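You operate a simulated robot arm through the tools that you are given. There is no shell and no other tool.

Carry out the task below with a simulated two-armed robot. There is one attempt and no reset: what you move stays moved.

Task
Turn both drums to 30, brake the blue one, run the other on to 120, release the brake.
Fine: drive the drums by the pinion knob; leave the other brake off.

It is judged by the outcome, as a careful person would: the job done as asked, and still so three seconds after it is handed in. It fails if anything else is knocked over, pushed out of place, dropped, spilled or broken.

Robot
Two 7-joint arms with fingered hands on one trunk that stands fixed in place. Base frame: the origin is at the foot of the trunk, x ahead of it, y to its left, z up. Readings come in cm, degrees, newtons and seconds.
The left shoulder is at [2, 26.9, 119.7], the right one opposite. Each reaches about 129.8 cm from its shoulder. Payload 5 kg a hand.
The tool frame of a hand sits at the grasp point between the pads (the TCP): z along the fingers, y along the line on which they close. The tips reach 4.2 cm beyond it. The gripper opens to 20.8 cm; its body begins 11.9 cm behind the TCP. The gripper is a hand of 4 fingers: y runs from the thumb to the fingers, the wrist lies at [0, 0, -31.7] in the tool frame, and closing takes about 1.5 s.
Orientation is that of the tool frame in the base frame, as a unit quaternion [w, x, y, z]. With the fingers straight down and closing along the base's y, the tool's x points along the base's -x, its y along +y and its z along -z.

Tools
- The arms move only by the tool nudge_tool. It takes "left_moves", "right_moves" or both (then of equal length, played together; a hand with none holds still); each is text: rows parted by semicolons, each of 7 numbers parted by spaces: the shift along the base's x, y, z in mm, then the turn, a rotation vector about the base's x, y, z in degrees, then the closure, from 0 (fully open) to 1 (shut). In form: x y z rx ry rz fingers; .... A call has 1 to 20 rows; each row is the pose to reach, as a shift and turn from the pose commanded when the call began. Each row takes 0.2 s and may step no farther than 5 cm and 8.6 degrees from the row before; otherwise, or with a gripper value out of range, the whole call is refused. A pose out of reach is approached as far as the arm can. The call stops where the force on the tool passes 50 N (or 10 N more than at its start, if that is more) or the arm is blocked; 0.2 s more then pass. The fingers move at their own pace (about 15.3 cm/s each) and stop on an object; they squeeze with about 26 N. The grip force told is the motor's: it shows also when the fingers shut on nothing. Time passes only in rows, and 0.2 s behind the last, so rows that repeat a pose let the fingers close. It gives the time, the measured TCP pose, the force on the tool (base axes), the opening and the grip force at its end, in the units of the frame above (readings bear some noise), with the torque about the TCP (base axes, N m) and any sound that the robot's microphone picked up.
- Cameras (640 x 400 px; columns grow to the right, rows downward): "scene" is now at [15.44, 3.27, 147.3]; the picture's right is [0.35, -0.94, 0.00], its down [-0.45, -0.17, -0.88] and it looks along [0.82, 0.31, -0.48] (base axes); focal length 350 px, centre (320, 200). "left" rides on the left gripper at [-9.3, 0.1, -14.6] in its tool frame; the picture's right is [-0.01, -1.00, 0.00], its down [0.84, -0.01, -0.54] and it looks along [0.54, -0.01, 0.84] (tool axes); focal length 280 px, centre (320, 200). "right" rides on the right gripper at [9.3, 0.1, -14.6] in its tool frame; the picture's right is [-0.02, 1.00, 0.00], its down [-0.84, -0.01, -0.54] and it looks along [-0.54, -0.01, 0.84] (tool axes); focal length 280 px, centre (320, 200). There is no depth. A picture from a camera that has moved, and an enlarged one, comes with that camera's place and axes in the base frame and with its lens.
- get_image(camera): a new picture of that camera. The clock stands still meanwhile.
- lift_body(by): moves the trunk up (or, below 0, down) by that many cm; the arms and the scene camera ride with it, the base frame stays. It gives what a move gives, with no picture.
- hand_shape(shape, hand): the hand has 4 fingers and takes this shape, open, in about a second: jaw (thumb against the fingers, like two jaws); tri (thumb and two fingers); tip (a fingertip pinch); poke (one finger out to press); point (the index stretched); flat (the hand flat); cup (the hand cupped); fist (a fist). The gripper value then closes the fingers along that shape, each until it touches; the sizes above hold for jaw. It gives what a move gives, with no picture.
- pan_tilt(pan, tilt): turns the head with the scene camera to pan (to the left, within 80 degrees either way) and tilt (down, from -29 to 69), counted from straight ahead of the robot (the tilt from the chest, where the trunk bows). It gives what a move gives.
- close_up(camera, box): a new picture of the part [left, top, right, bottom] of that camera's present view, enlarged. The clock stands still meanwhile.
- close_job(): hands the job in; it is judged then, once.

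Places have to be worked out from the pictures, the camera data and where the tool is seen. Open the grippers and draw the arms clear of the work before you hand the job in, unless the task says otherwise.

The tools are called after "Call:" by a JSON object that holds its "api" and its "payload". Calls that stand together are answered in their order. nudge_tool: Moves the arms, as the interface text tells. Its arguments: {"type":"object","properties":{"left_moves":{"type":"string"},"right_moves":{"type":"string"}},"required":[]} The other tools are called the same way: lift_body (by) moves the trunk up or down; hand_shape (shape, hand) gives the hand a shape; pan_tilt (pan, tilt) turns the head that bears the scene camera; get_image (camera) takes a picture; close_up (camera, box) takes an enlarged picture of a part of a camera's view; close_job () hands the job in.

At the start:

```text
time: 0.0
left_eef_pos: [51.03, 44.3, 126.86]
left_ee_rot: [0.0, -0.177, 0.984, 0.0]
left_ft_force: [-0.5, 0.5, 0.2]
left_torque: [0.0, -0.04, 0.0]
left_width: 20.77
left_gripper_force: 0.2
left_shape: jaw
right_eef_pos: [46.83, -0.05, 127.3]
right_ee_rot: [0.0, -0.175, 0.985, 0.001]
right_ft_force: [-0.5, -0.7, -0.6]
right_torque: [0.02, -0.01, -0.01]
right_width: 20.78
right_gripper_force: 0.1
right_shape: jaw
trunk travel left (down, up): [-57.5, 4.6]
head pan, tilt (commanded): [20.7, 28.6]
```

scene: 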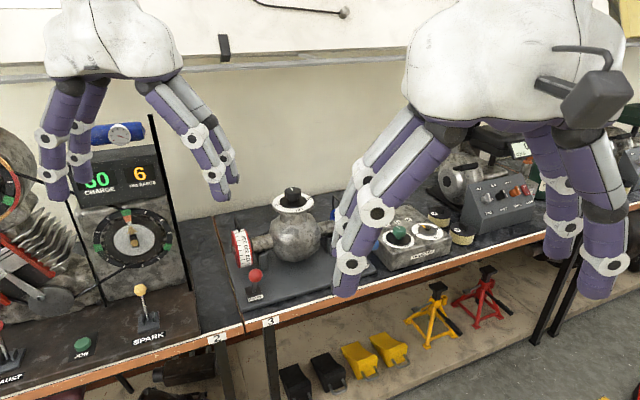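
right: 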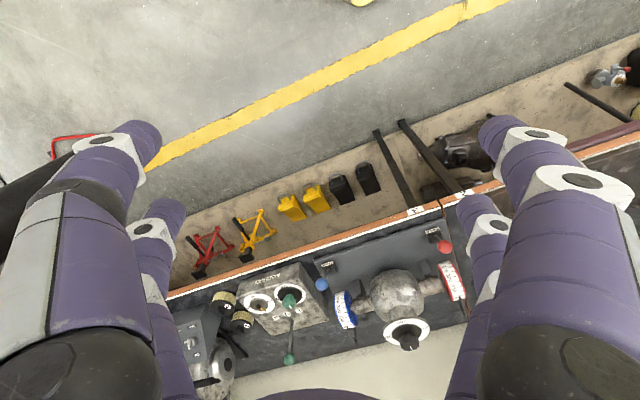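
left: 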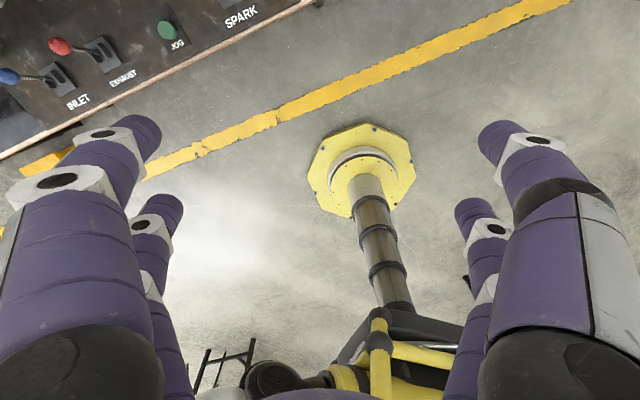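

I'll look closely at the differential-like device on section 3 of the bench before moving anything.

Call:
{"api": "close_up", "payload": {"camera": "scene", "box": [210, 170, 390, 310]}}

Call:
{"api": "close_up", "payload": {"camera": "right", "box": [290, 210, 490, 370]}}

```text
2.86 times, centred on (300, 240) of scene
camera zoom: at [15.44, 3.27, 147.3], right [0.35, -0.94, 0.0], down [-0.45, -0.17, -0.88], along [0.82, 0.31, -0.48], focal length 998 px, centre (377, 86)
```

zoom: 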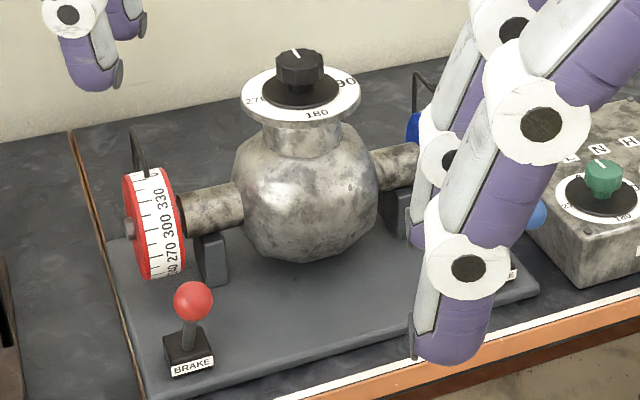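

```text
2.50 times, centred on (390, 290) of right
camera zoom: at [37.98, -3.11, 141.8], right [-0.33, 0.94, 0.0], down [0.79, 0.28, 0.54], along [0.51, 0.18, -0.84], focal length 701 px, centre (145, -25)
```

zoom: 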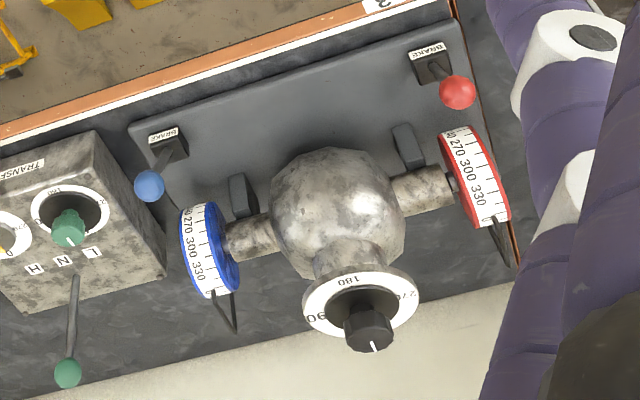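

The device (two graduated drums, top pinion knob with dial, red and blue brake levers) sits around x≈90, y≈35, knob near [98, 43, 101]. The right hand blocks the scene view, so I move it back to the right and look again.

Call:
{"api": "nudge_tool", "payload": {"right_moves": "-20 -50 0 0 0 0 0; -40 -100 0 0 0 0 0; -60 -150 0 0 0 0 0; -80 -200 0 0 0 0 0; -100 -240 0 0 0 0 0"}}

Call:
{"api": "pan_tilt", "payload": {"pan": 23, "tilt": 32}}

Call:
{"api": "get_image", "payload": {"camera": "scene"}}

```text
refused: row 1 steps farther than a row can; nothing moved
```

```text
time: 0.6
left_eef_pos: [50.88, 44.23, 126.85]
left_ee_rot: [0.0, -0.178, 0.984, 0.0]
left_ft_force: [0.0, 0.8, -0.5]
left_torque: [-0.03, -0.02, 0.01]
left_width: 20.79
left_gripper_force: 0.1
left_shape: jaw
right_eef_pos: [46.79, -0.02, 127.29]
right_ee_rot: [0.0, -0.176, 0.984, 0.001]
right_ft_force: [-0.6, 0.7, 0.2]
right_torque: [0.0, -0.05, 0.03]
right_width: 20.79
right_gripper_force: 0.0
right_shape: jaw
trunk travel left (down, up): [-57.5, 4.6]
head pan, tilt (commanded): [23.0, 32.0]
```

```text
taken
camera scene: at [15.18, 3.56, 146.76], right [0.39, -0.92, 0.0], down [-0.49, -0.21, -0.85], along [0.78, 0.33, -0.53], focal length 350 px, centre (320, 200)
```

scene: 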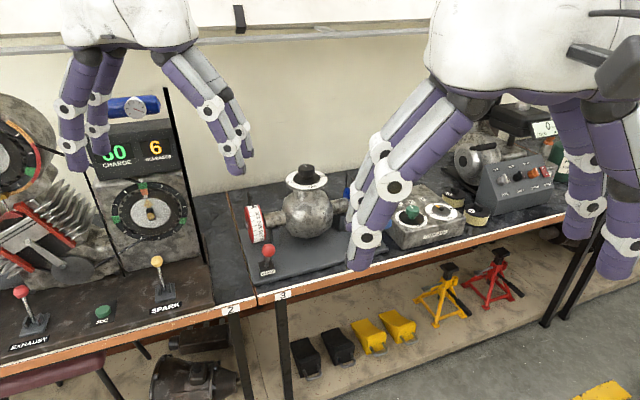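

The first row was over the 5 cm limit; I retry with smaller steps to clear the right hand out of the view.

Call:
{"api": "nudge_tool", "payload": {"right_moves": "-15 -45 0 0 0 0 0; -30 -90 0 0 0 0 0; -45 -135 0 0 0 0 0; -60 -180 0 0 0 0 0; -75 -225 0 0 0 0 0; -80 -260 0 0 0 0 0"}}

Call:
{"api": "pan_tilt", "payload": {"pan": 25, "tilt": 30}}

Call:
{"api": "get_image", "payload": {"camera": "scene"}}

```text
time: 2.0
left_eef_pos: [50.85, 44.31, 126.86]
left_ee_rot: [0.0, -0.177, 0.984, 0.001]
left_ft_force: [-0.2, -0.8, 0.1]
left_torque: [0.05, -0.06, -0.02]
left_width: 20.79
left_gripper_force: 0.1
left_shape: jaw
right_eef_pos: [38.69, -26.14, 127.08]
right_ee_rot: [0.0, -0.176, 0.984, 0.001]
right_ft_force: [-0.4, -0.4, -0.1]
right_torque: [0.05, -0.02, 0.04]
right_width: 20.81
right_gripper_force: 0.0
right_shape: jaw
trunk travel left (down, up): [-57.5, 4.6]
head pan, tilt (commanded): [23.0, 32.0]
```

```text
time: 2.7
left_eef_pos: [50.99, 44.3, 126.85]
left_ee_rot: [0.0, -0.177, 0.984, 0.0]
left_ft_force: [0.9, 0.0, -0.7]
left_torque: [-0.07, 0.04, 0.03]
left_width: 20.81
left_gripper_force: 0.0
left_shape: jaw
right_eef_pos: [38.72, -26.03, 127.09]
right_ee_rot: [0.0, -0.176, 0.984, 0.001]
right_ft_force: [0.2, 0.6, -0.6]
right_torque: [-0.06, 0.03, 0.02]
right_width: 20.8
right_gripper_force: 0.1
right_shape: jaw
trunk travel left (down, up): [-57.5, 4.6]
head pan, tilt (commanded): [25.0, 30.0]
```

```text
taken
camera scene: at [15.15, 3.93, 147.07], right [0.42, -0.91, 0.0], down [-0.45, -0.21, -0.87], along [0.78, 0.37, -0.5], focal length 350 px, centre (320, 200)
```

scene: 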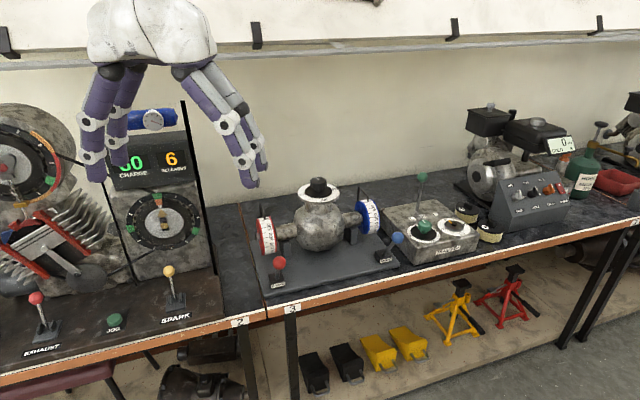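

Call:
{"api": "close_up", "payload": {"camera": "scene", "box": [245, 170, 415, 295]}}

Call:
{"api": "close_up", "payload": {"camera": "scene", "box": [345, 185, 425, 275]}}

Call:
{"api": "close_up", "payload": {"camera": "scene", "box": [250, 200, 330, 295]}}

Call:
{"api": "get_image", "payload": {"camera": "right"}}

```text
3.20 times, centred on (330, 232) of scene
camera zoom: at [15.15, 3.93, 147.07], right [0.42, -0.91, 0.0], down [-0.45, -0.21, -0.87], along [0.78, 0.37, -0.5], focal length 1118 px, centre (288, 96)
```

zoom: 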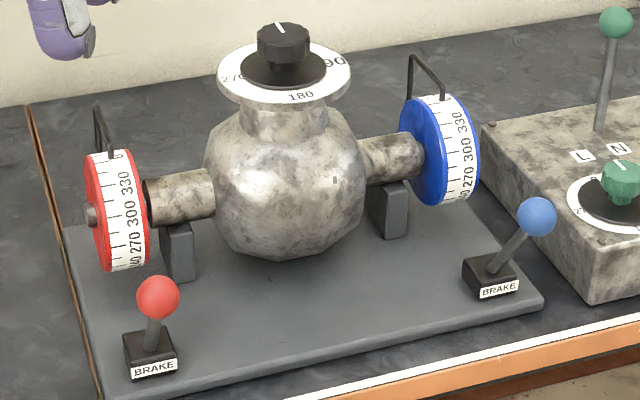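

```text
4.44 times, centred on (385, 230) of scene
camera zoom: at [15.15, 3.93, 147.07], right [0.42, -0.91, 0.0], down [-0.45, -0.21, -0.87], along [0.78, 0.37, -0.5], focal length 1553 px, centre (31, 67)
```

zoom: 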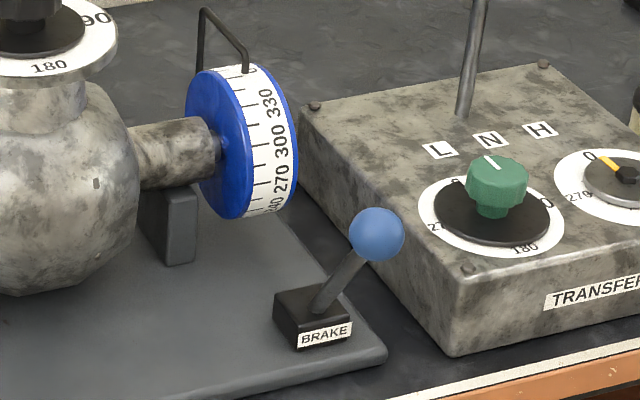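

```text
4.21 times, centred on (290, 248) of scene
camera zoom: at [15.15, 3.93, 147.07], right [0.42, -0.91, 0.0], down [-0.45, -0.21, -0.87], along [0.78, 0.37, -0.5], focal length 1471 px, centre (446, 0)
```

zoom: 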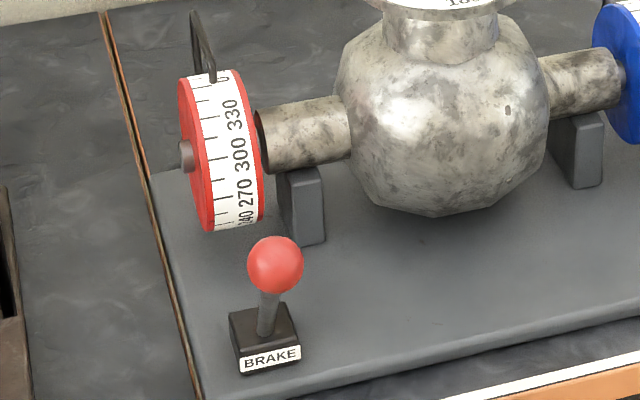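

```text
taken
camera right: at [29.9, -29.06, 141.65], right [-0.33, 0.94, 0.0], down [0.79, 0.28, 0.54], along [0.51, 0.18, -0.84], focal length 280 px, centre (320, 200)
```

right: 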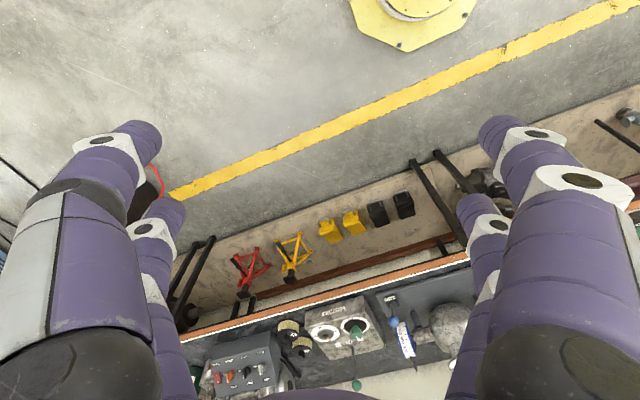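

Both levers' balls triangulate to about z=89 (red [72.8, 42.1], blue [95.7, 17.7]) and the knob top to [98.8, 43.5, 100.5]. I zoom tighter to read the drum scales at their wire pointers and the lever attitudes.

Call:
{"api": "close_up", "payload": {"camera": "scene", "box": [355, 190, 385, 210]}}

Call:
{"api": "close_up", "payload": {"camera": "scene", "box": [256, 205, 286, 225]}}

Call:
{"api": "close_up", "payload": {"camera": "scene", "box": [295, 170, 345, 205]}}

Call:
{"api": "close_up", "payload": {"camera": "scene", "box": [375, 225, 411, 269]}}

```text
16.00 times, centred on (370, 200) of scene
camera zoom: at [15.15, 3.93, 147.07], right [0.42, -0.91, 0.0], down [-0.45, -0.21, -0.87], along [0.78, 0.37, -0.5], focal length 5591 px, centre (-480, 200)
```

zoom: 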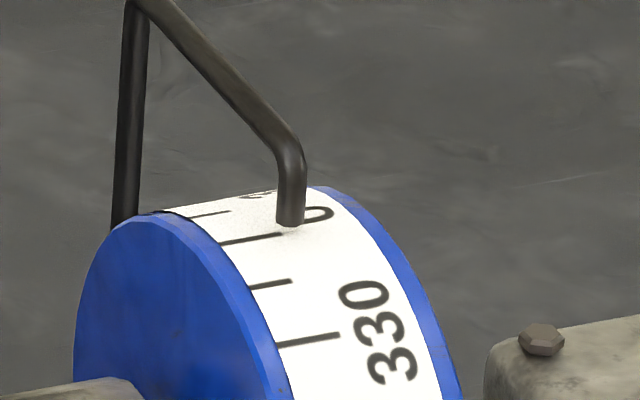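

```text
16.00 times, centred on (271, 215) of scene
camera zoom: at [15.15, 3.93, 147.07], right [0.42, -0.91, 0.0], down [-0.45, -0.21, -0.87], along [0.78, 0.37, -0.5], focal length 5591 px, centre (1104, -40)
```

zoom: 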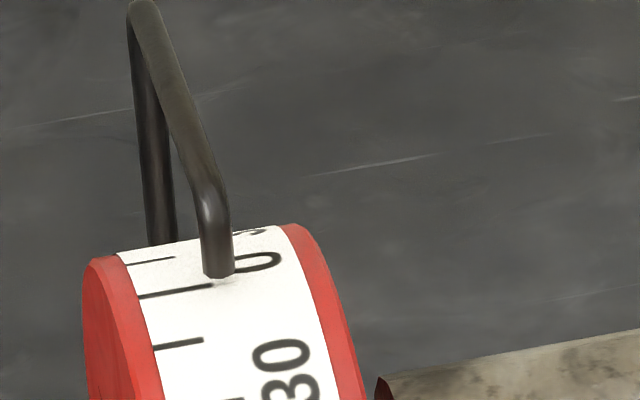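

```text
11.43 times, centred on (320, 188) of scene
camera zoom: at [15.15, 3.93, 147.07], right [0.42, -0.91, 0.0], down [-0.45, -0.21, -0.87], along [0.78, 0.37, -0.5], focal length 3994 px, centre (320, 343)
```

zoom: 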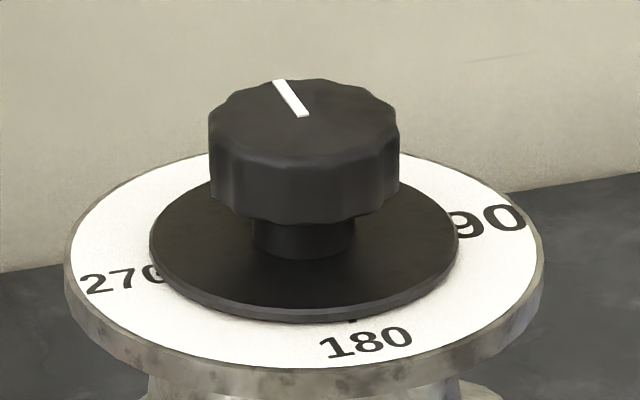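

```text
9.09 times, centred on (393, 247) of scene
camera zoom: at [15.15, 3.93, 147.07], right [0.42, -0.91, 0.0], down [-0.45, -0.21, -0.87], along [0.78, 0.37, -0.5], focal length 3177 px, centre (-344, -227)
```

zoom: 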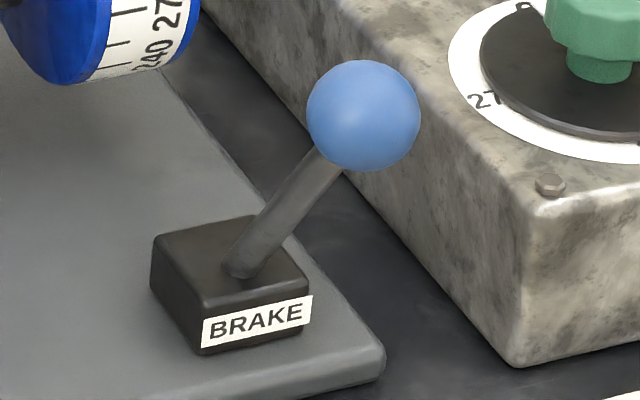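

Both pointers read 0 now and the knob is a 4.9 cm fluted one about 2 cm tall above a black flange. I check the red lever the same way, as the two levers seem to lean differently.

Call:
{"api": "close_up", "payload": {"camera": "scene", "box": [260, 250, 296, 294]}}

Call:
{"api": "pan_tilt", "payload": {"pan": 28, "tilt": 36}}

Call:
{"api": "nudge_tool", "payload": {"right_moves": "40 30 0 0 0 0 0; 80 60 0 0 0 0 0; 110 95 0 0 0 0 0; 130 140 0 0 0 0 0; 140 185 0 0 0 0 0; 150 230 0 0 0 0 0; 160 270 0 0 0 0 0"}}

Call:
{"api": "get_image", "payload": {"camera": "right"}}

```text
9.09 times, centred on (278, 272) of scene
camera zoom: at [15.15, 3.93, 147.07], right [0.42, -0.91, 0.0], down [-0.45, -0.21, -0.87], along [0.78, 0.37, -0.5], focal length 3177 px, centre (702, -454)
```

zoom: 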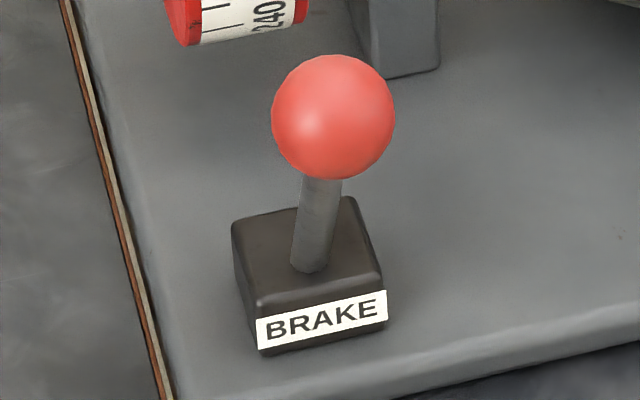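

```text
time: 3.3
left_eef_pos: [50.91, 44.26, 126.77]
left_ee_rot: [0.0, -0.177, 0.984, 0.0]
left_ft_force: [-0.5, -0.4, -0.4]
left_torque: [0.01, 0.03, 0.0]
left_width: 20.77
left_gripper_force: 0.1
left_shape: jaw
right_eef_pos: [38.67, -26.06, 127.11]
right_ee_rot: [-0.001, -0.177, 0.984, 0.001]
right_ft_force: [-0.6, 0.3, -0.7]
right_torque: [-0.01, 0.0, 0.04]
right_width: 20.8
right_gripper_force: 0.1
right_shape: jaw
trunk travel left (down, up): [-57.5, 4.6]
head pan, tilt (commanded): [28.0, 36.0]
```

```text
time: 4.9
left_eef_pos: [50.98, 44.45, 126.74]
left_ee_rot: [0.0, -0.177, 0.984, -0.001]
left_ft_force: [-0.3, 1.0, -1.2]
left_torque: [-0.14, 0.03, 0.02]
left_width: 20.79
left_gripper_force: 0.0
left_shape: jaw
right_eef_pos: [54.85, 1.37, 127.28]
right_ee_rot: [0.0, -0.176, 0.984, -0.001]
right_ft_force: [-0.3, 1.0, -0.1]
right_torque: [-0.12, 0.06, 0.0]
right_width: 20.78
right_gripper_force: 0.1
right_shape: jaw
trunk travel left (down, up): [-57.5, 4.6]
head pan, tilt (commanded): [28.0, 36.0]
```

```text
taken
camera right: at [46.07, -1.73, 141.77], right [-0.33, 0.94, 0.0], down [0.8, 0.28, 0.54], along [0.51, 0.18, -0.84], focal length 280 px, centre (320, 200)
```

right: 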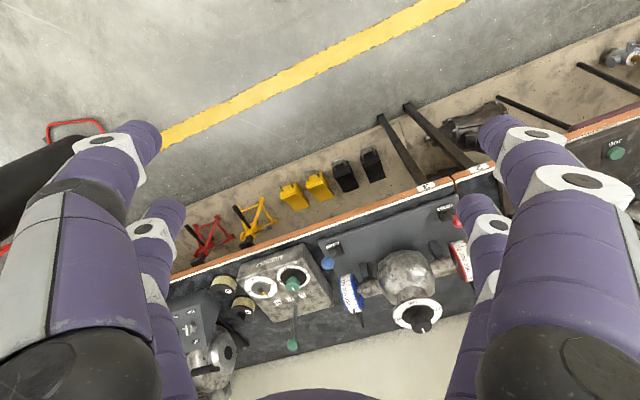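

From here I zoom the right camera onto the levers, drums and knob to fix positions by triangulation.

Call:
{"api": "close_up", "payload": {"camera": "right", "box": [312, 232, 356, 276]}}

Call:
{"api": "close_up", "payload": {"camera": "right", "box": [430, 190, 478, 238]}}

Call:
{"api": "close_up", "payload": {"camera": "right", "box": [330, 230, 480, 345]}}

Call:
{"api": "get_image", "payload": {"camera": "scene"}}

```text
9.09 times, centred on (334, 254) of right
camera zoom: at [46.07, -1.73, 141.77], right [-0.33, 0.94, 0.0], down [0.8, 0.28, 0.54], along [0.51, 0.18, -0.84], focal length 2549 px, centre (193, -291)
```

zoom: 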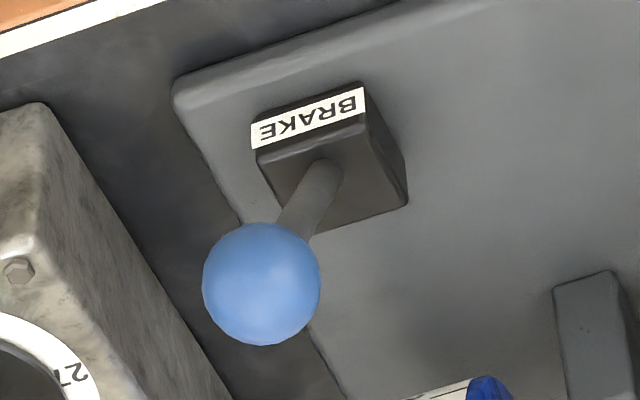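

```text
8.33 times, centred on (454, 214) of right
camera zoom: at [46.07, -1.73, 141.77], right [-0.33, 0.94, 0.0], down [0.8, 0.28, 0.54], along [0.51, 0.18, -0.84], focal length 2337 px, centre (-797, 83)
```

zoom: 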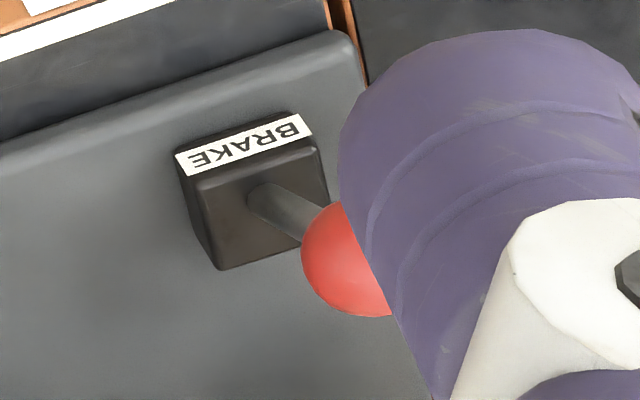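

```text
3.48 times, centred on (405, 288) of right
camera zoom: at [46.07, -1.73, 141.77], right [-0.33, 0.94, 0.0], down [0.8, 0.28, 0.54], along [0.51, 0.18, -0.84], focal length 975 px, centre (24, -104)
```

zoom: 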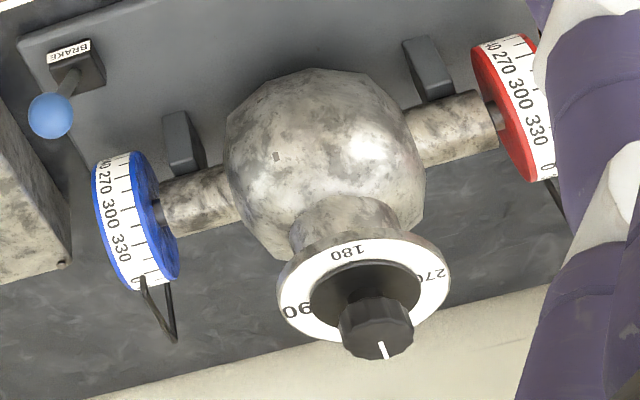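

```text
taken
camera scene: at [14.69, 4.31, 146.12], right [0.47, -0.88, 0.0], down [-0.52, -0.28, -0.81], along [0.71, 0.38, -0.59], focal length 350 px, centre (320, 200)
```

scene: 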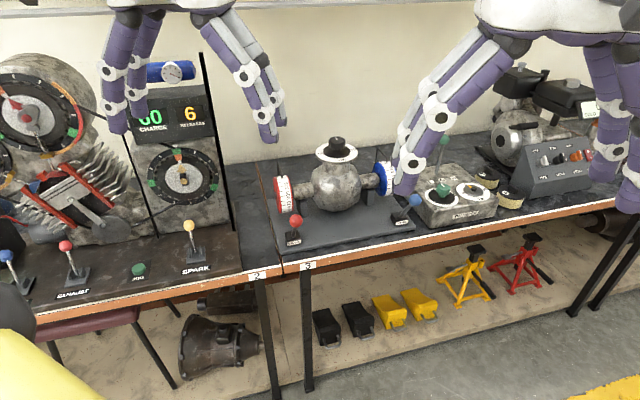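

Triangulation now puts the bench top near z≈76, both levers leaning toward the robot (ball ~10 cm above pivot, both off), blue ball ≈[95.3, 17.6, 89.7], knob top ≈[97.8, 43, 100.7]. I bring the left hand toward a point above the knob, half closed and tilted about 15° forward.

Call:
{"api": "nudge_tool", "payload": {"left_moves": "46 0 0 0.5 -1.4 0 0.1; 92 0 0 1.05 -2.8 0 0.2; 138 0 0 1.6 -4.2 0 0.3; 184 0 0 2.1 -5.6 0 0.4; 230 0 0 2.6 -7.0 0 0.5; 276 0 0 3.1 -8.4 0 0.5; 322 0 0 3.65 -9.8 0 0.5; 368 0 0 4.2 -11.2 0 0.5; 400 0 0 4.7 -12.6 0 0.5; 420 0 0 5.2 -14.05 0 0.5"}}

Call:
{"api": "get_image", "payload": {"camera": "scene"}}

Call:
{"api": "get_image", "payload": {"camera": "left"}}

Call:
{"api": "get_image", "payload": {"camera": "right"}}

```text
time: 6.7
left_eef_pos: [83.72, 43.16, 127.51]
left_ee_rot: [0.091, -0.172, 0.981, 0.017]
left_ft_force: [-31.1, -23.8, 2.9]
left_torque: [3.31, -4.49, 0.83]
left_width: 10.43
left_gripper_force: 0.0
left_shape: jaw
right_eef_pos: [54.45, 1.08, 127.44]
right_ee_rot: [0.0, -0.176, 0.984, 0.001]
right_ft_force: [-0.4, 1.5, -0.5]
right_torque: [-0.1, -0.06, 0.02]
right_width: 20.79
right_gripper_force: 0.1
right_shape: jaw
trunk travel left (down, up): [-57.5, 4.6]
head pan, tilt (commanded): [28.0, 36.0]
stopped in row 8 (left hand): the force on the tool passed its limit at 126 N (the readings are from after the stop); the commanded pose is now the measured one
```

```text
taken
camera scene: at [14.36, 3.98, 146.17], right [0.47, -0.88, 0.0], down [-0.52, -0.28, -0.81], along [0.72, 0.38, -0.59], focal length 350 px, centre (320, 200)
```

scene: 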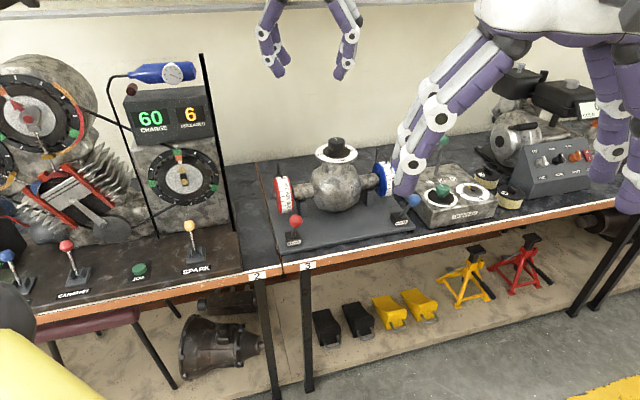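

```text
taken
camera left: at [89.76, 45.36, 143.76], right [0.35, -0.94, 0.0], down [-0.87, -0.33, 0.37], along [-0.35, -0.13, -0.93], focal length 280 px, centre (320, 200)
```

left: 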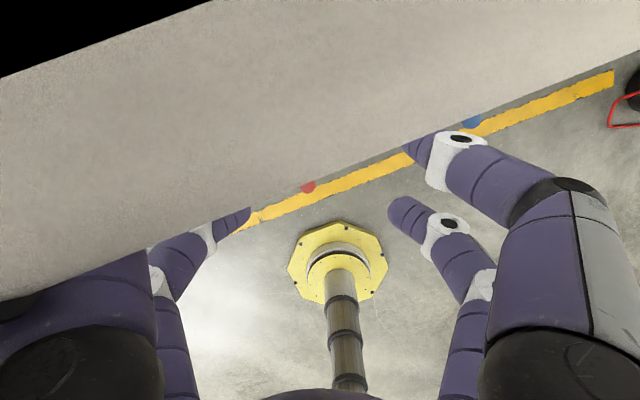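

```text
taken
camera right: at [45.75, -2.06, 141.81], right [-0.33, 0.94, 0.0], down [0.79, 0.28, 0.54], along [0.51, 0.18, -0.84], focal length 280 px, centre (320, 200)
```

right: 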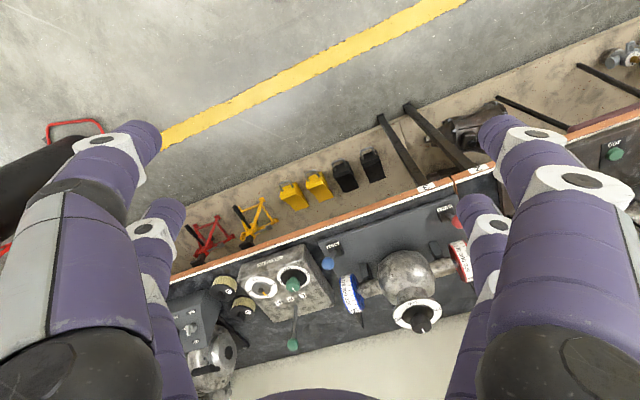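

The left hand's body touched something (force along −n), probably an overhead shelf/wall edge above the bench. I back it straight off and look higher with the head.

Call:
{"api": "nudge_tool", "payload": {"left_moves": "-30 -15 0 0 0 0 0.5; -70 -25 0 0 0 0 0.5; -110 -30 0 0 0 0 0.5; -150 -30 0 0 0 0 0.5"}}

Call:
{"api": "pan_tilt", "payload": {"pan": 28, "tilt": 10}}

Call:
{"api": "get_image", "payload": {"camera": "scene"}}

Call:
{"api": "get_image", "payload": {"camera": "left"}}

```text
time: 7.7
left_eef_pos: [68.91, 40.74, 127.16]
left_ee_rot: [0.092, -0.176, 0.98, 0.018]
left_ft_force: [-0.3, 0.4, -0.5]
left_torque: [0.04, -0.11, -0.05]
left_width: 10.42
left_gripper_force: 0.0
left_shape: jaw
right_eef_pos: [54.59, 1.25, 127.41]
right_ee_rot: [0.002, -0.176, 0.984, 0.0]
right_ft_force: [-2.1, -0.5, 1.1]
right_torque: [0.0, -0.17, -0.01]
right_width: 20.79
right_gripper_force: 0.0
right_shape: jaw
trunk travel left (down, up): [-57.5, 4.6]
head pan, tilt (commanded): [28.0, 36.0]
```

```text
time: 8.6
left_eef_pos: [69.13, 40.73, 127.08]
left_ee_rot: [0.09, -0.175, 0.98, 0.017]
left_ft_force: [-0.1, 0.0, -0.4]
left_torque: [0.01, 0.02, 0.0]
left_width: 10.41
left_gripper_force: 0.1
left_shape: jaw
right_eef_pos: [54.79, 1.17, 127.28]
right_ee_rot: [0.0, -0.175, 0.984, 0.001]
right_ft_force: [-0.8, 0.6, 0.1]
right_torque: [0.0, 0.04, -0.03]
right_width: 20.8
right_gripper_force: 0.2
right_shape: jaw
trunk travel left (down, up): [-57.5, 4.6]
head pan, tilt (commanded): [28.0, 10.0]
```

```text
taken
camera scene: at [15.18, 4.44, 150.3], right [0.47, -0.88, 0.0], down [-0.15, -0.08, -0.98], along [0.87, 0.46, -0.17], focal length 350 px, centre (320, 200)
```

scene: 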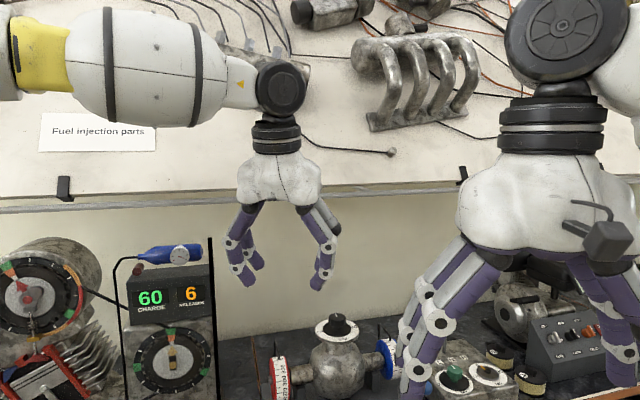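

```text
taken
camera left: at [75.21, 43.04, 143.15], right [0.36, -0.93, 0.0], down [-0.87, -0.33, 0.37], along [-0.35, -0.14, -0.93], focal length 280 px, centre (320, 200)
```

left: 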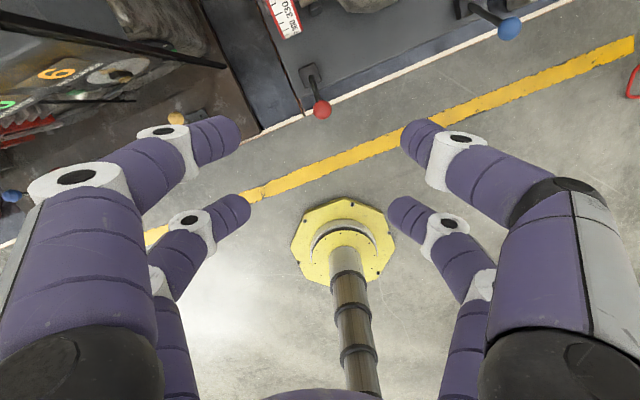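

An upright display board overhangs the back of the bench; its rail seems to be at roughly z≈137, n≈95, so the hand must stay low there. I zoom on the rail near the knob to judge its structure and check nothing there was displaced.

Call:
{"api": "close_up", "payload": {"camera": "scene", "box": [200, 0, 520, 200]}}

Call:
{"api": "close_up", "payload": {"camera": "scene", "box": [320, 140, 480, 240]}}

```text
2.00 times, centred on (360, 100) of scene
camera zoom: at [15.18, 4.44, 150.3], right [0.47, -0.88, 0.0], down [-0.15, -0.08, -0.98], along [0.87, 0.46, -0.17], focal length 699 px, centre (240, 400)
```

zoom: 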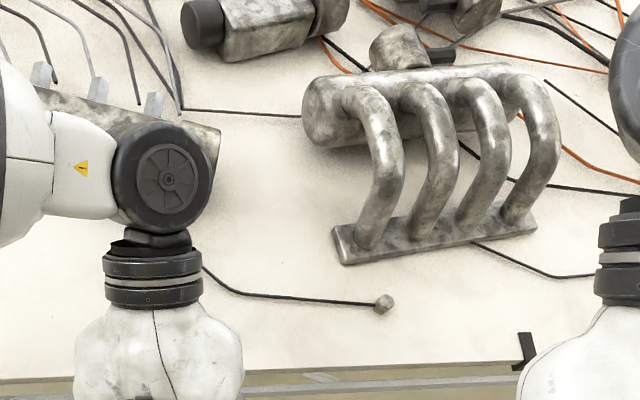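

```text
4.00 times, centred on (400, 190) of scene
camera zoom: at [15.18, 4.44, 150.3], right [0.47, -0.88, 0.0], down [-0.15, -0.08, -0.98], along [0.87, 0.46, -0.17], focal length 1398 px, centre (0, 240)
```

zoom: 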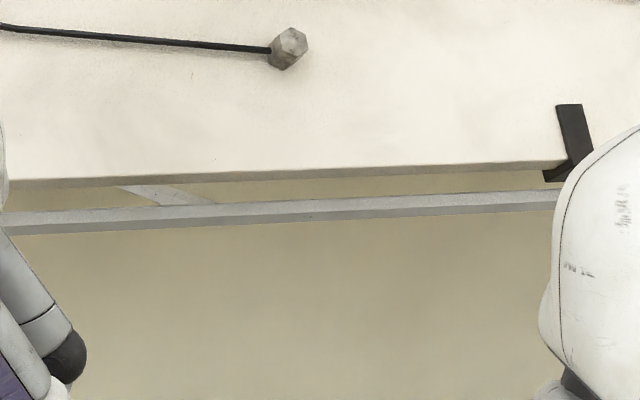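

The board's lower edge is at about z≈138.5, n≈94; nothing on it looks displaced. I'll try the "tip" pinch on the left hand here in free space and see how the fingers sit.

Call:
{"api": "hand_shape", "payload": {"hand": "left", "shape": "tip"}}

Call:
{"api": "get_image", "payload": {"camera": "left"}}

Call:
{"api": "close_up", "payload": {"camera": "scene", "box": [180, 130, 380, 300]}}

```text
time: 9.4
left_eef_pos: [69.29, 40.8, 126.94]
left_ee_rot: [0.09, -0.174, 0.98, 0.017]
left_ft_force: [0.7, 0.2, 0.9]
left_torque: [-0.02, 0.03, 0.0]
left_width: 20.78
left_gripper_force: 0.1
left_shape: tip
right_eef_pos: [54.8, 1.19, 127.23]
right_ee_rot: [0.0, -0.177, 0.984, 0.002]
right_ft_force: [0.0, -0.1, -0.1]
right_torque: [0.01, 0.05, 0.04]
right_width: 20.77
right_gripper_force: 0.0
right_shape: jaw
trunk travel left (down, up): [-57.5, 4.6]
head pan, tilt (commanded): [28.0, 10.0]
```

```text
taken
camera left: at [75.21, 43.03, 143.14], right [0.36, -0.93, 0.0], down [-0.87, -0.33, 0.37], along [-0.35, -0.14, -0.93], focal length 280 px, centre (320, 200)
```

left: 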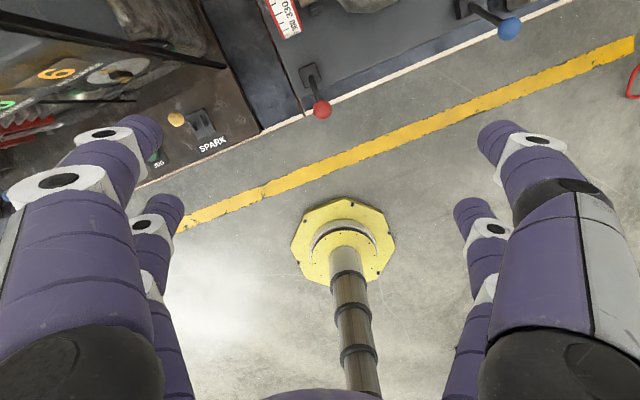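

```text
2.35 times, centred on (280, 215) of scene
camera zoom: at [15.18, 4.43, 150.3], right [0.47, -0.88, 0.0], down [-0.15, -0.08, -0.98], along [0.87, 0.46, -0.17], focal length 822 px, centre (414, 165)
```

zoom: 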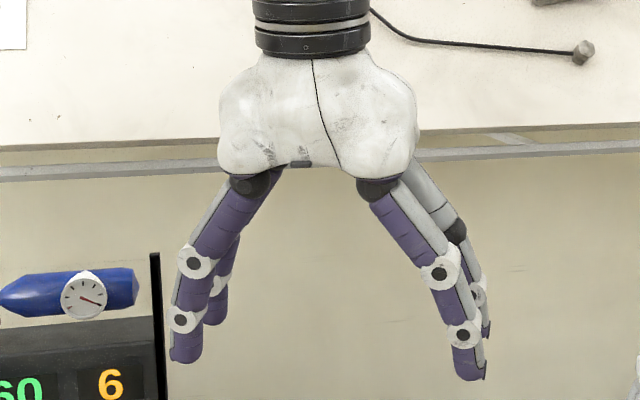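

Open it looks the same as jaw, so I close it partly in place to see the tip-pinch geometry.

Call:
{"api": "nudge_tool", "payload": {"left_moves": "0 0 0 0 0 0 0.6; 0 0 0 0 0 0 0.7; 0 0 0 0 0 0 0.75; 0 0 0 0 0 0 0.75; 0 0 0 0 0 0 0.75"}}

Call:
{"api": "get_image", "payload": {"camera": "left"}}

Call:
{"api": "close_up", "payload": {"camera": "scene", "box": [180, 130, 380, 300]}}

```text
time: 10.7
left_eef_pos: [69.17, 40.73, 127.0]
left_ee_rot: [0.09, -0.175, 0.98, 0.017]
left_ft_force: [0.4, 0.0, -0.3]
left_torque: [0.01, 0.02, 0.02]
left_width: 5.23
left_gripper_force: 0.0
left_shape: tip
right_eef_pos: [54.72, 1.19, 127.24]
right_ee_rot: [-0.001, -0.176, 0.984, 0.001]
right_ft_force: [-0.1, 0.0, -0.2]
right_torque: [0.0, 0.0, 0.02]
right_width: 20.76
right_gripper_force: 0.1
right_shape: jaw
trunk travel left (down, up): [-57.5, 4.6]
head pan, tilt (commanded): [28.0, 10.0]
```

```text
taken
camera left: at [75.16, 43.03, 143.15], right [0.36, -0.93, 0.0], down [-0.87, -0.33, 0.37], along [-0.35, -0.14, -0.93], focal length 280 px, centre (320, 200)
```

left: 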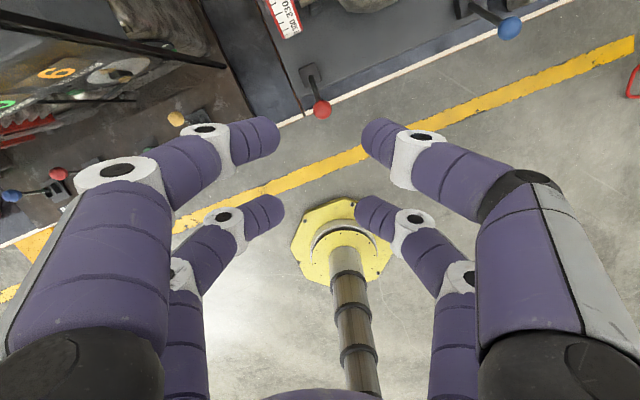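

```text
2.35 times, centred on (280, 215) of scene
camera zoom: at [15.15, 4.43, 150.31], right [0.47, -0.88, 0.0], down [-0.15, -0.08, -0.98], along [0.87, 0.46, -0.17], focal length 822 px, centre (414, 165)
```

zoom: 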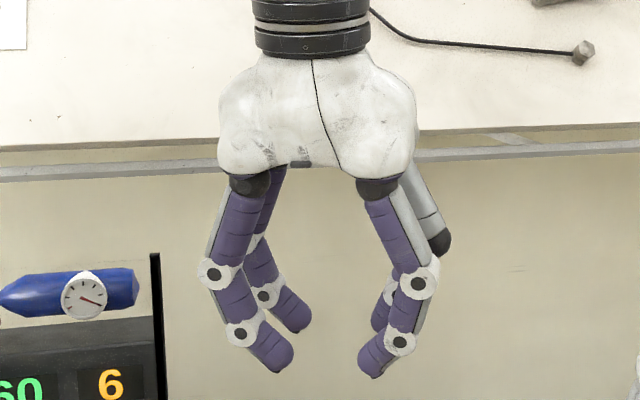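

In tip shape the two finger pairs (spaced about ±3 cm in tool x) curl in and meet at the tips, which reach ~4 cm past the TCP. I'll lower the hand in front of the bench, yaw it 19° toward the bench normal, then tilt it to about 28° so the wrist stays below and in front of the board.

Call:
{"api": "nudge_tool", "payload": {"left_moves": "0 0 -45 0 0 6.4 0.6; 0 0 -90 0 0 12.8 0.55; 0 0 -130 0 0 19.2 0.55; 0 0 -160 0 0 19.2 0.55"}}

Call:
{"api": "nudge_tool", "payload": {"left_moves": "10 0 0 3.75 -4.47 0 0.55; 20 0 0 7.5 -8.93 0 0.55; 30 0 0 11.25 -13.4 0 0.55; 30 0 0 11.25 -13.4 0 0.55"}}

Call:
{"api": "pan_tilt", "payload": {"pan": 25, "tilt": 28}}

Call:
{"api": "get_image", "payload": {"camera": "scene"}}

Call:
{"api": "get_image", "payload": {"camera": "left"}}

Call:
{"api": "get_image", "payload": {"camera": "right"}}

```text
time: 11.7
left_eef_pos: [69.08, 40.68, 111.2]
left_ee_rot: [0.087, -0.337, 0.937, 0.031]
left_ft_force: [0.4, 0.2, 0.7]
left_torque: [-0.04, 0.02, -0.05]
left_width: 9.28
left_gripper_force: 0.0
left_shape: tip
right_eef_pos: [54.76, 1.24, 127.3]
right_ee_rot: [0.0, -0.176, 0.984, 0.0]
right_ft_force: [0.3, -0.2, 0.1]
right_torque: [-0.02, 0.0, 0.01]
right_width: 20.78
right_gripper_force: 0.2
right_shape: jaw
trunk travel left (down, up): [-57.5, 4.6]
head pan, tilt (commanded): [28.0, 10.0]
```

```text
time: 12.7
left_eef_pos: [72.16, 40.48, 111.11]
left_ee_rot: [0.228, -0.327, 0.913, 0.084]
left_ft_force: [0.0, 0.0, -0.5]
left_torque: [-0.04, -0.05, 0.02]
left_width: 9.29
left_gripper_force: 0.0
left_shape: tip
right_eef_pos: [54.83, 1.29, 127.32]
right_ee_rot: [0.0, -0.176, 0.984, 0.0]
right_ft_force: [0.5, 1.0, 0.6]
right_torque: [-0.02, -0.03, -0.02]
right_width: 20.79
right_gripper_force: 0.1
right_shape: jaw
trunk travel left (down, up): [-57.5, 4.6]
head pan, tilt (commanded): [28.0, 10.0]
```

```text
time: 13.5
left_eef_pos: [72.09, 40.51, 111.06]
left_ee_rot: [0.227, -0.327, 0.913, 0.084]
left_ft_force: [-0.8, -0.5, 0.6]
left_torque: [0.0, 0.03, -0.02]
left_width: 9.3
left_gripper_force: 0.0
left_shape: tip
right_eef_pos: [54.84, 1.21, 127.34]
right_ee_rot: [0.0, -0.176, 0.984, 0.0]
right_ft_force: [-1.4, 0.1, 0.3]
right_torque: [0.0, -0.01, -0.03]
right_width: 20.79
right_gripper_force: 0.0
right_shape: jaw
trunk travel left (down, up): [-57.5, 4.6]
head pan, tilt (commanded): [25.0, 28.0]
```

```text
taken
camera scene: at [15.19, 3.92, 147.4], right [0.42, -0.91, 0.0], down [-0.42, -0.2, -0.88], along [0.8, 0.37, -0.47], focal length 350 px, centre (320, 200)
```

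scene: 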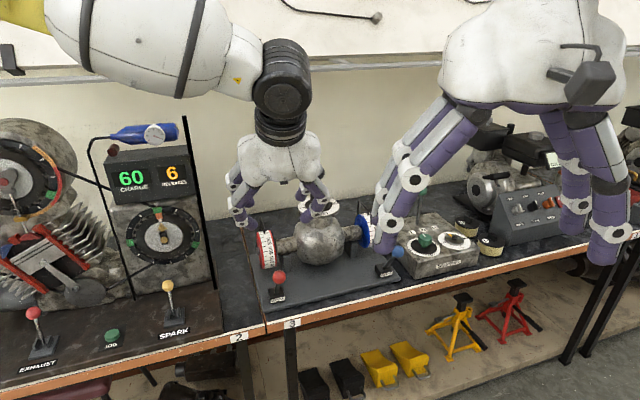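

```text
taken
camera left: at [73.08, 41.46, 128.45], right [0.65, -0.76, 0.0], down [-0.76, -0.64, 0.08], along [-0.06, -0.05, -1.0], focal length 280 px, centre (320, 200)
```

left: 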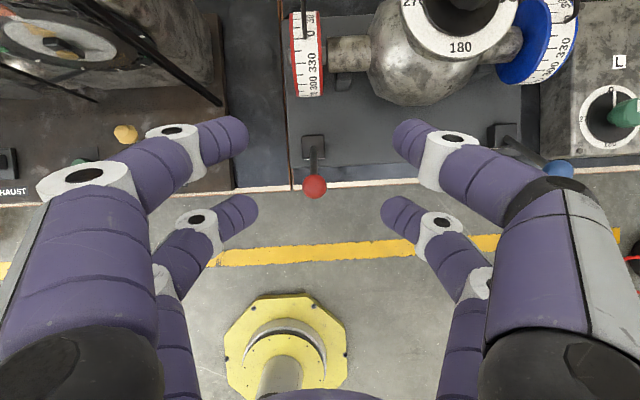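

```text
taken
camera right: at [45.99, -1.91, 141.8], right [-0.33, 0.94, 0.0], down [0.79, 0.28, 0.54], along [0.51, 0.18, -0.84], focal length 280 px, centre (320, 200)
```

right: 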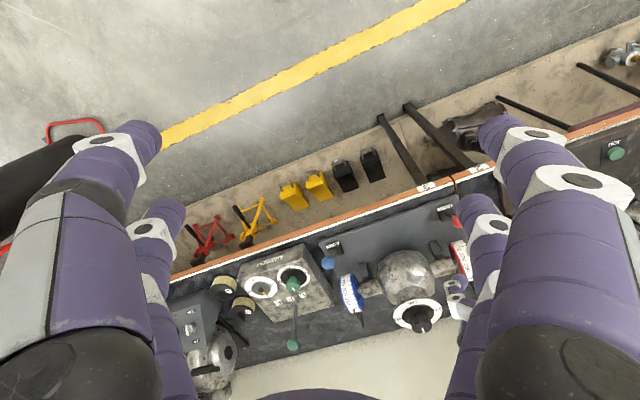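

The left camera now looks almost straight down past the fingertips, ideal for centring on the knob. I advance at a low height toward the knob, stopping a bit short to check.

Call:
{"api": "nudge_tool", "payload": {"left_moves": "45 6 -10 0 0 0 0.55; 90 12 -20 0 0 0 0.55; 135 18 -30 0 0 0 0.55; 180 24 -30 0 0 0 0.55; 210 28 -30 0 0 0 0.55"}}

Call:
{"api": "get_image", "payload": {"camera": "left"}}

Call:
{"api": "get_image", "payload": {"camera": "scene"}}

```text
time: 14.7
left_eef_pos: [93.28, 43.55, 107.98]
left_ee_rot: [0.225, -0.328, 0.914, 0.085]
left_ft_force: [1.2, 0.5, -0.9]
left_torque: [-0.08, 0.11, 0.0]
left_width: 9.33
left_gripper_force: 0.1
left_shape: tip
right_eef_pos: [55.04, 1.21, 127.17]
right_ee_rot: [0.0, -0.176, 0.984, 0.001]
right_ft_force: [1.2, 0.6, -0.8]
right_torque: [-0.07, 0.23, 0.03]
right_width: 20.78
right_gripper_force: 0.0
right_shape: jaw
trunk travel left (down, up): [-57.5, 4.6]
head pan, tilt (commanded): [25.0, 28.0]
```

```text
taken
camera left: at [94.26, 44.45, 125.35], right [0.65, -0.76, 0.0], down [-0.76, -0.64, 0.08], along [-0.06, -0.05, -1.0], focal length 280 px, centre (320, 200)
```

left: 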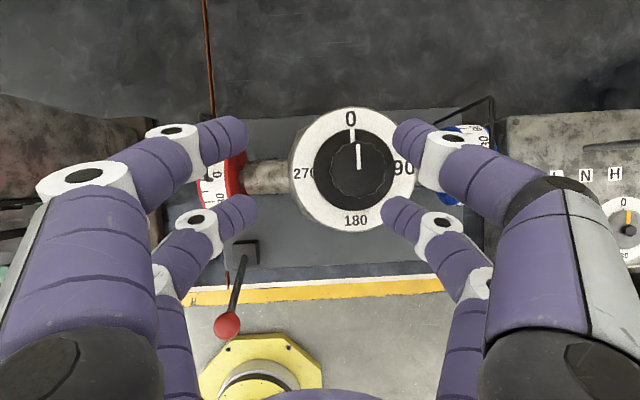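

```text
taken
camera scene: at [15.4, 3.99, 147.34], right [0.42, -0.91, 0.0], down [-0.43, -0.2, -0.88], along [0.8, 0.37, -0.47], focal length 350 px, centre (320, 200)
```

scene: 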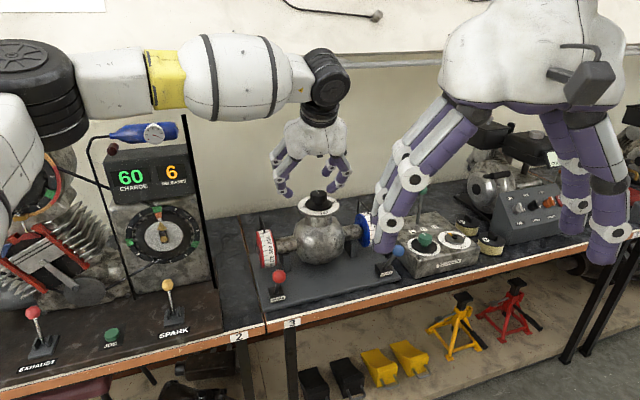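

The dial pointer reads 0 and the knob is slightly right and forward of the finger centre. I zoom for an accurate knob centre.

Call:
{"api": "close_up", "payload": {"camera": "left", "box": [270, 95, 430, 240]}}

Call:
{"api": "close_up", "payload": {"camera": "scene", "box": [260, 110, 380, 215]}}

```text
2.76 times, centred on (350, 168) of left
camera zoom: at [94.26, 44.45, 125.35], right [0.65, -0.76, 0.0], down [-0.76, -0.64, 0.08], along [-0.06, -0.05, -1.0], focal length 774 px, centre (237, 290)
```

zoom: 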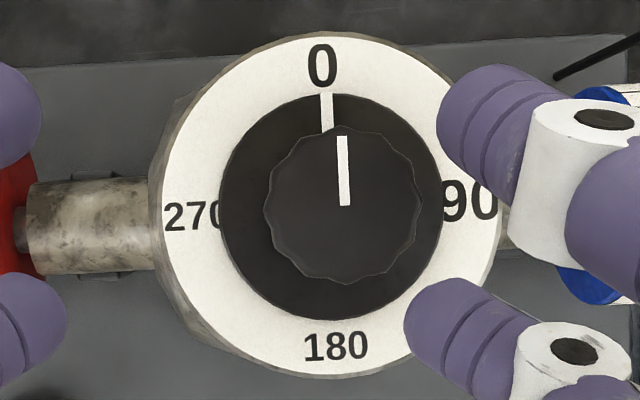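

```text
3.81 times, centred on (320, 162) of scene
camera zoom: at [15.4, 3.99, 147.34], right [0.42, -0.91, 0.0], down [-0.43, -0.2, -0.88], along [0.8, 0.37, -0.47], focal length 1331 px, centre (320, 343)
```

zoom: 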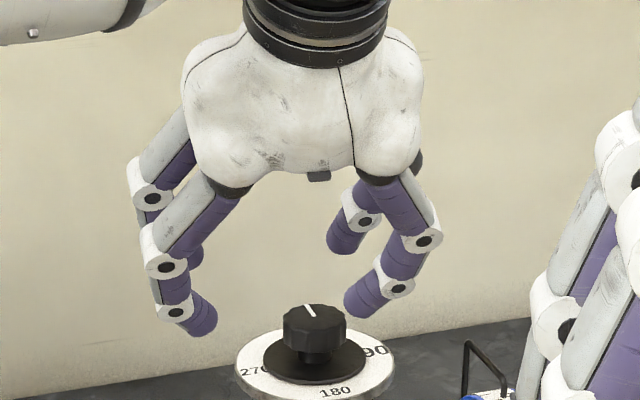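

Knob axis works out at (96.9, 42.35), top z≈101.0. I centre the near finger pair over it (right first, then forward) at the present height and check before descending.

Call:
{"api": "nudge_tool", "payload": {"left_moves": "21 -25 0 0 0 0 0.55; 45 -4.5 0 0 0 0 0.55; 45 -4.5 0 0 0 0 0.55"}}

Call:
{"api": "get_image", "payload": {"camera": "left"}}

Call:
{"api": "close_up", "payload": {"camera": "scene", "box": [260, 110, 380, 215]}}

```text
time: 15.5
left_eef_pos: [94.75, 44.77, 108.21]
left_ee_rot: [0.228, -0.326, 0.914, 0.084]
left_ft_force: [0.2, -0.6, 0.5]
left_torque: [0.06, -0.01, 0.06]
left_width: 9.34
left_gripper_force: 0.0
left_shape: tip
left hand out of reach, approached as far as the arm can: row 1, 2, 3
right_eef_pos: [54.85, 1.16, 127.23]
right_ee_rot: [0.0, -0.175, 0.985, 0.001]
right_ft_force: [1.1, -0.2, -0.6]
right_torque: [0.04, 0.05, 0.0]
right_width: 20.75
right_gripper_force: 0.1
right_shape: jaw
trunk travel left (down, up): [-57.5, 4.6]
head pan, tilt (commanded): [25.0, 28.0]
```

```text
taken
camera left: at [95.72, 45.67, 125.61], right [0.64, -0.77, 0.0], down [-0.76, -0.64, 0.08], along [-0.06, -0.05, -1.0], focal length 280 px, centre (320, 200)
```

left: 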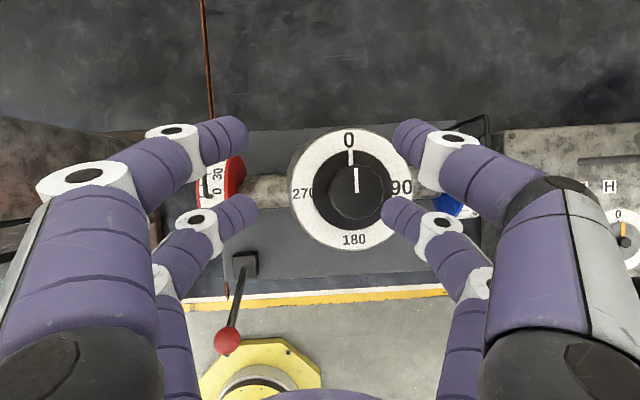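

```text
3.81 times, centred on (320, 162) of scene
camera zoom: at [15.24, 3.86, 147.39], right [0.42, -0.91, 0.0], down [-0.43, -0.2, -0.88], along [0.8, 0.37, -0.47], focal length 1331 px, centre (320, 343)
```

zoom: 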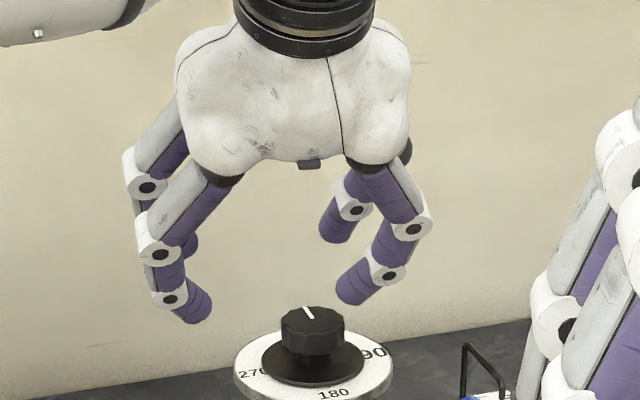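

The arm reports out of reach there (likely a wrist-roll limit with the 40° yaw). I rotate the hand's yaw back by 20° in place to see if that frees it.

Call:
{"api": "nudge_tool", "payload": {"left_moves": "0 0 0 0 0 -7 0.55; 0 0 0 0 0 -14 0.55; 0 0 0 0 0 -20 0.55; 0 0 0 0 0 -20 0.55"}}

Call:
{"api": "get_image", "payload": {"camera": "left"}}

Call:
{"api": "get_image", "payload": {"camera": "scene"}}

```text
time: 16.5
left_eef_pos: [94.94, 44.81, 108.02]
left_ee_rot: [0.24, -0.163, 0.956, 0.044]
left_ft_force: [0.8, -0.5, -0.3]
left_torque: [0.0, 0.02, -0.05]
left_width: 9.32
left_gripper_force: 0.0
left_shape: tip
right_eef_pos: [54.85, 1.14, 127.19]
right_ee_rot: [0.0, -0.176, 0.984, 0.001]
right_ft_force: [-0.3, 0.3, -0.3]
right_torque: [0.0, 0.06, 0.01]
right_width: 20.79
right_gripper_force: 0.0
right_shape: jaw
trunk travel left (down, up): [-57.5, 4.6]
head pan, tilt (commanded): [25.0, 28.0]
```

```text
taken
camera left: at [96.07, 45.25, 125.54], right [0.34, -0.94, 0.0], down [-0.94, -0.34, 0.08], along [-0.07, -0.03, -1.0], focal length 280 px, centre (320, 200)
```

left: 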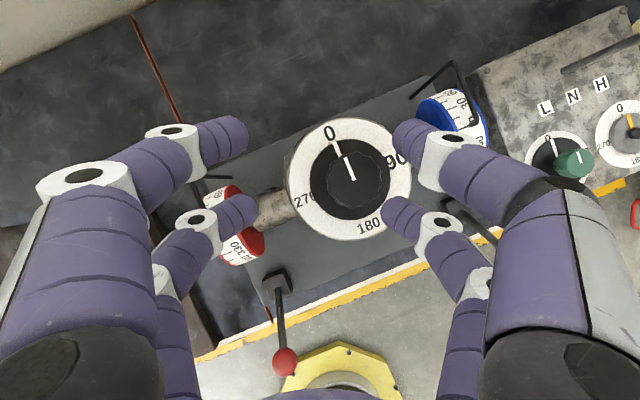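

```text
taken
camera scene: at [15.25, 3.92, 147.38], right [0.42, -0.91, 0.0], down [-0.43, -0.2, -0.88], along [0.8, 0.37, -0.47], focal length 350 px, centre (320, 200)
```

scene: 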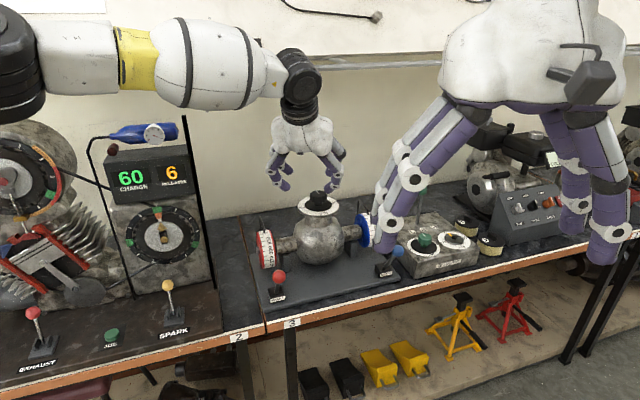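

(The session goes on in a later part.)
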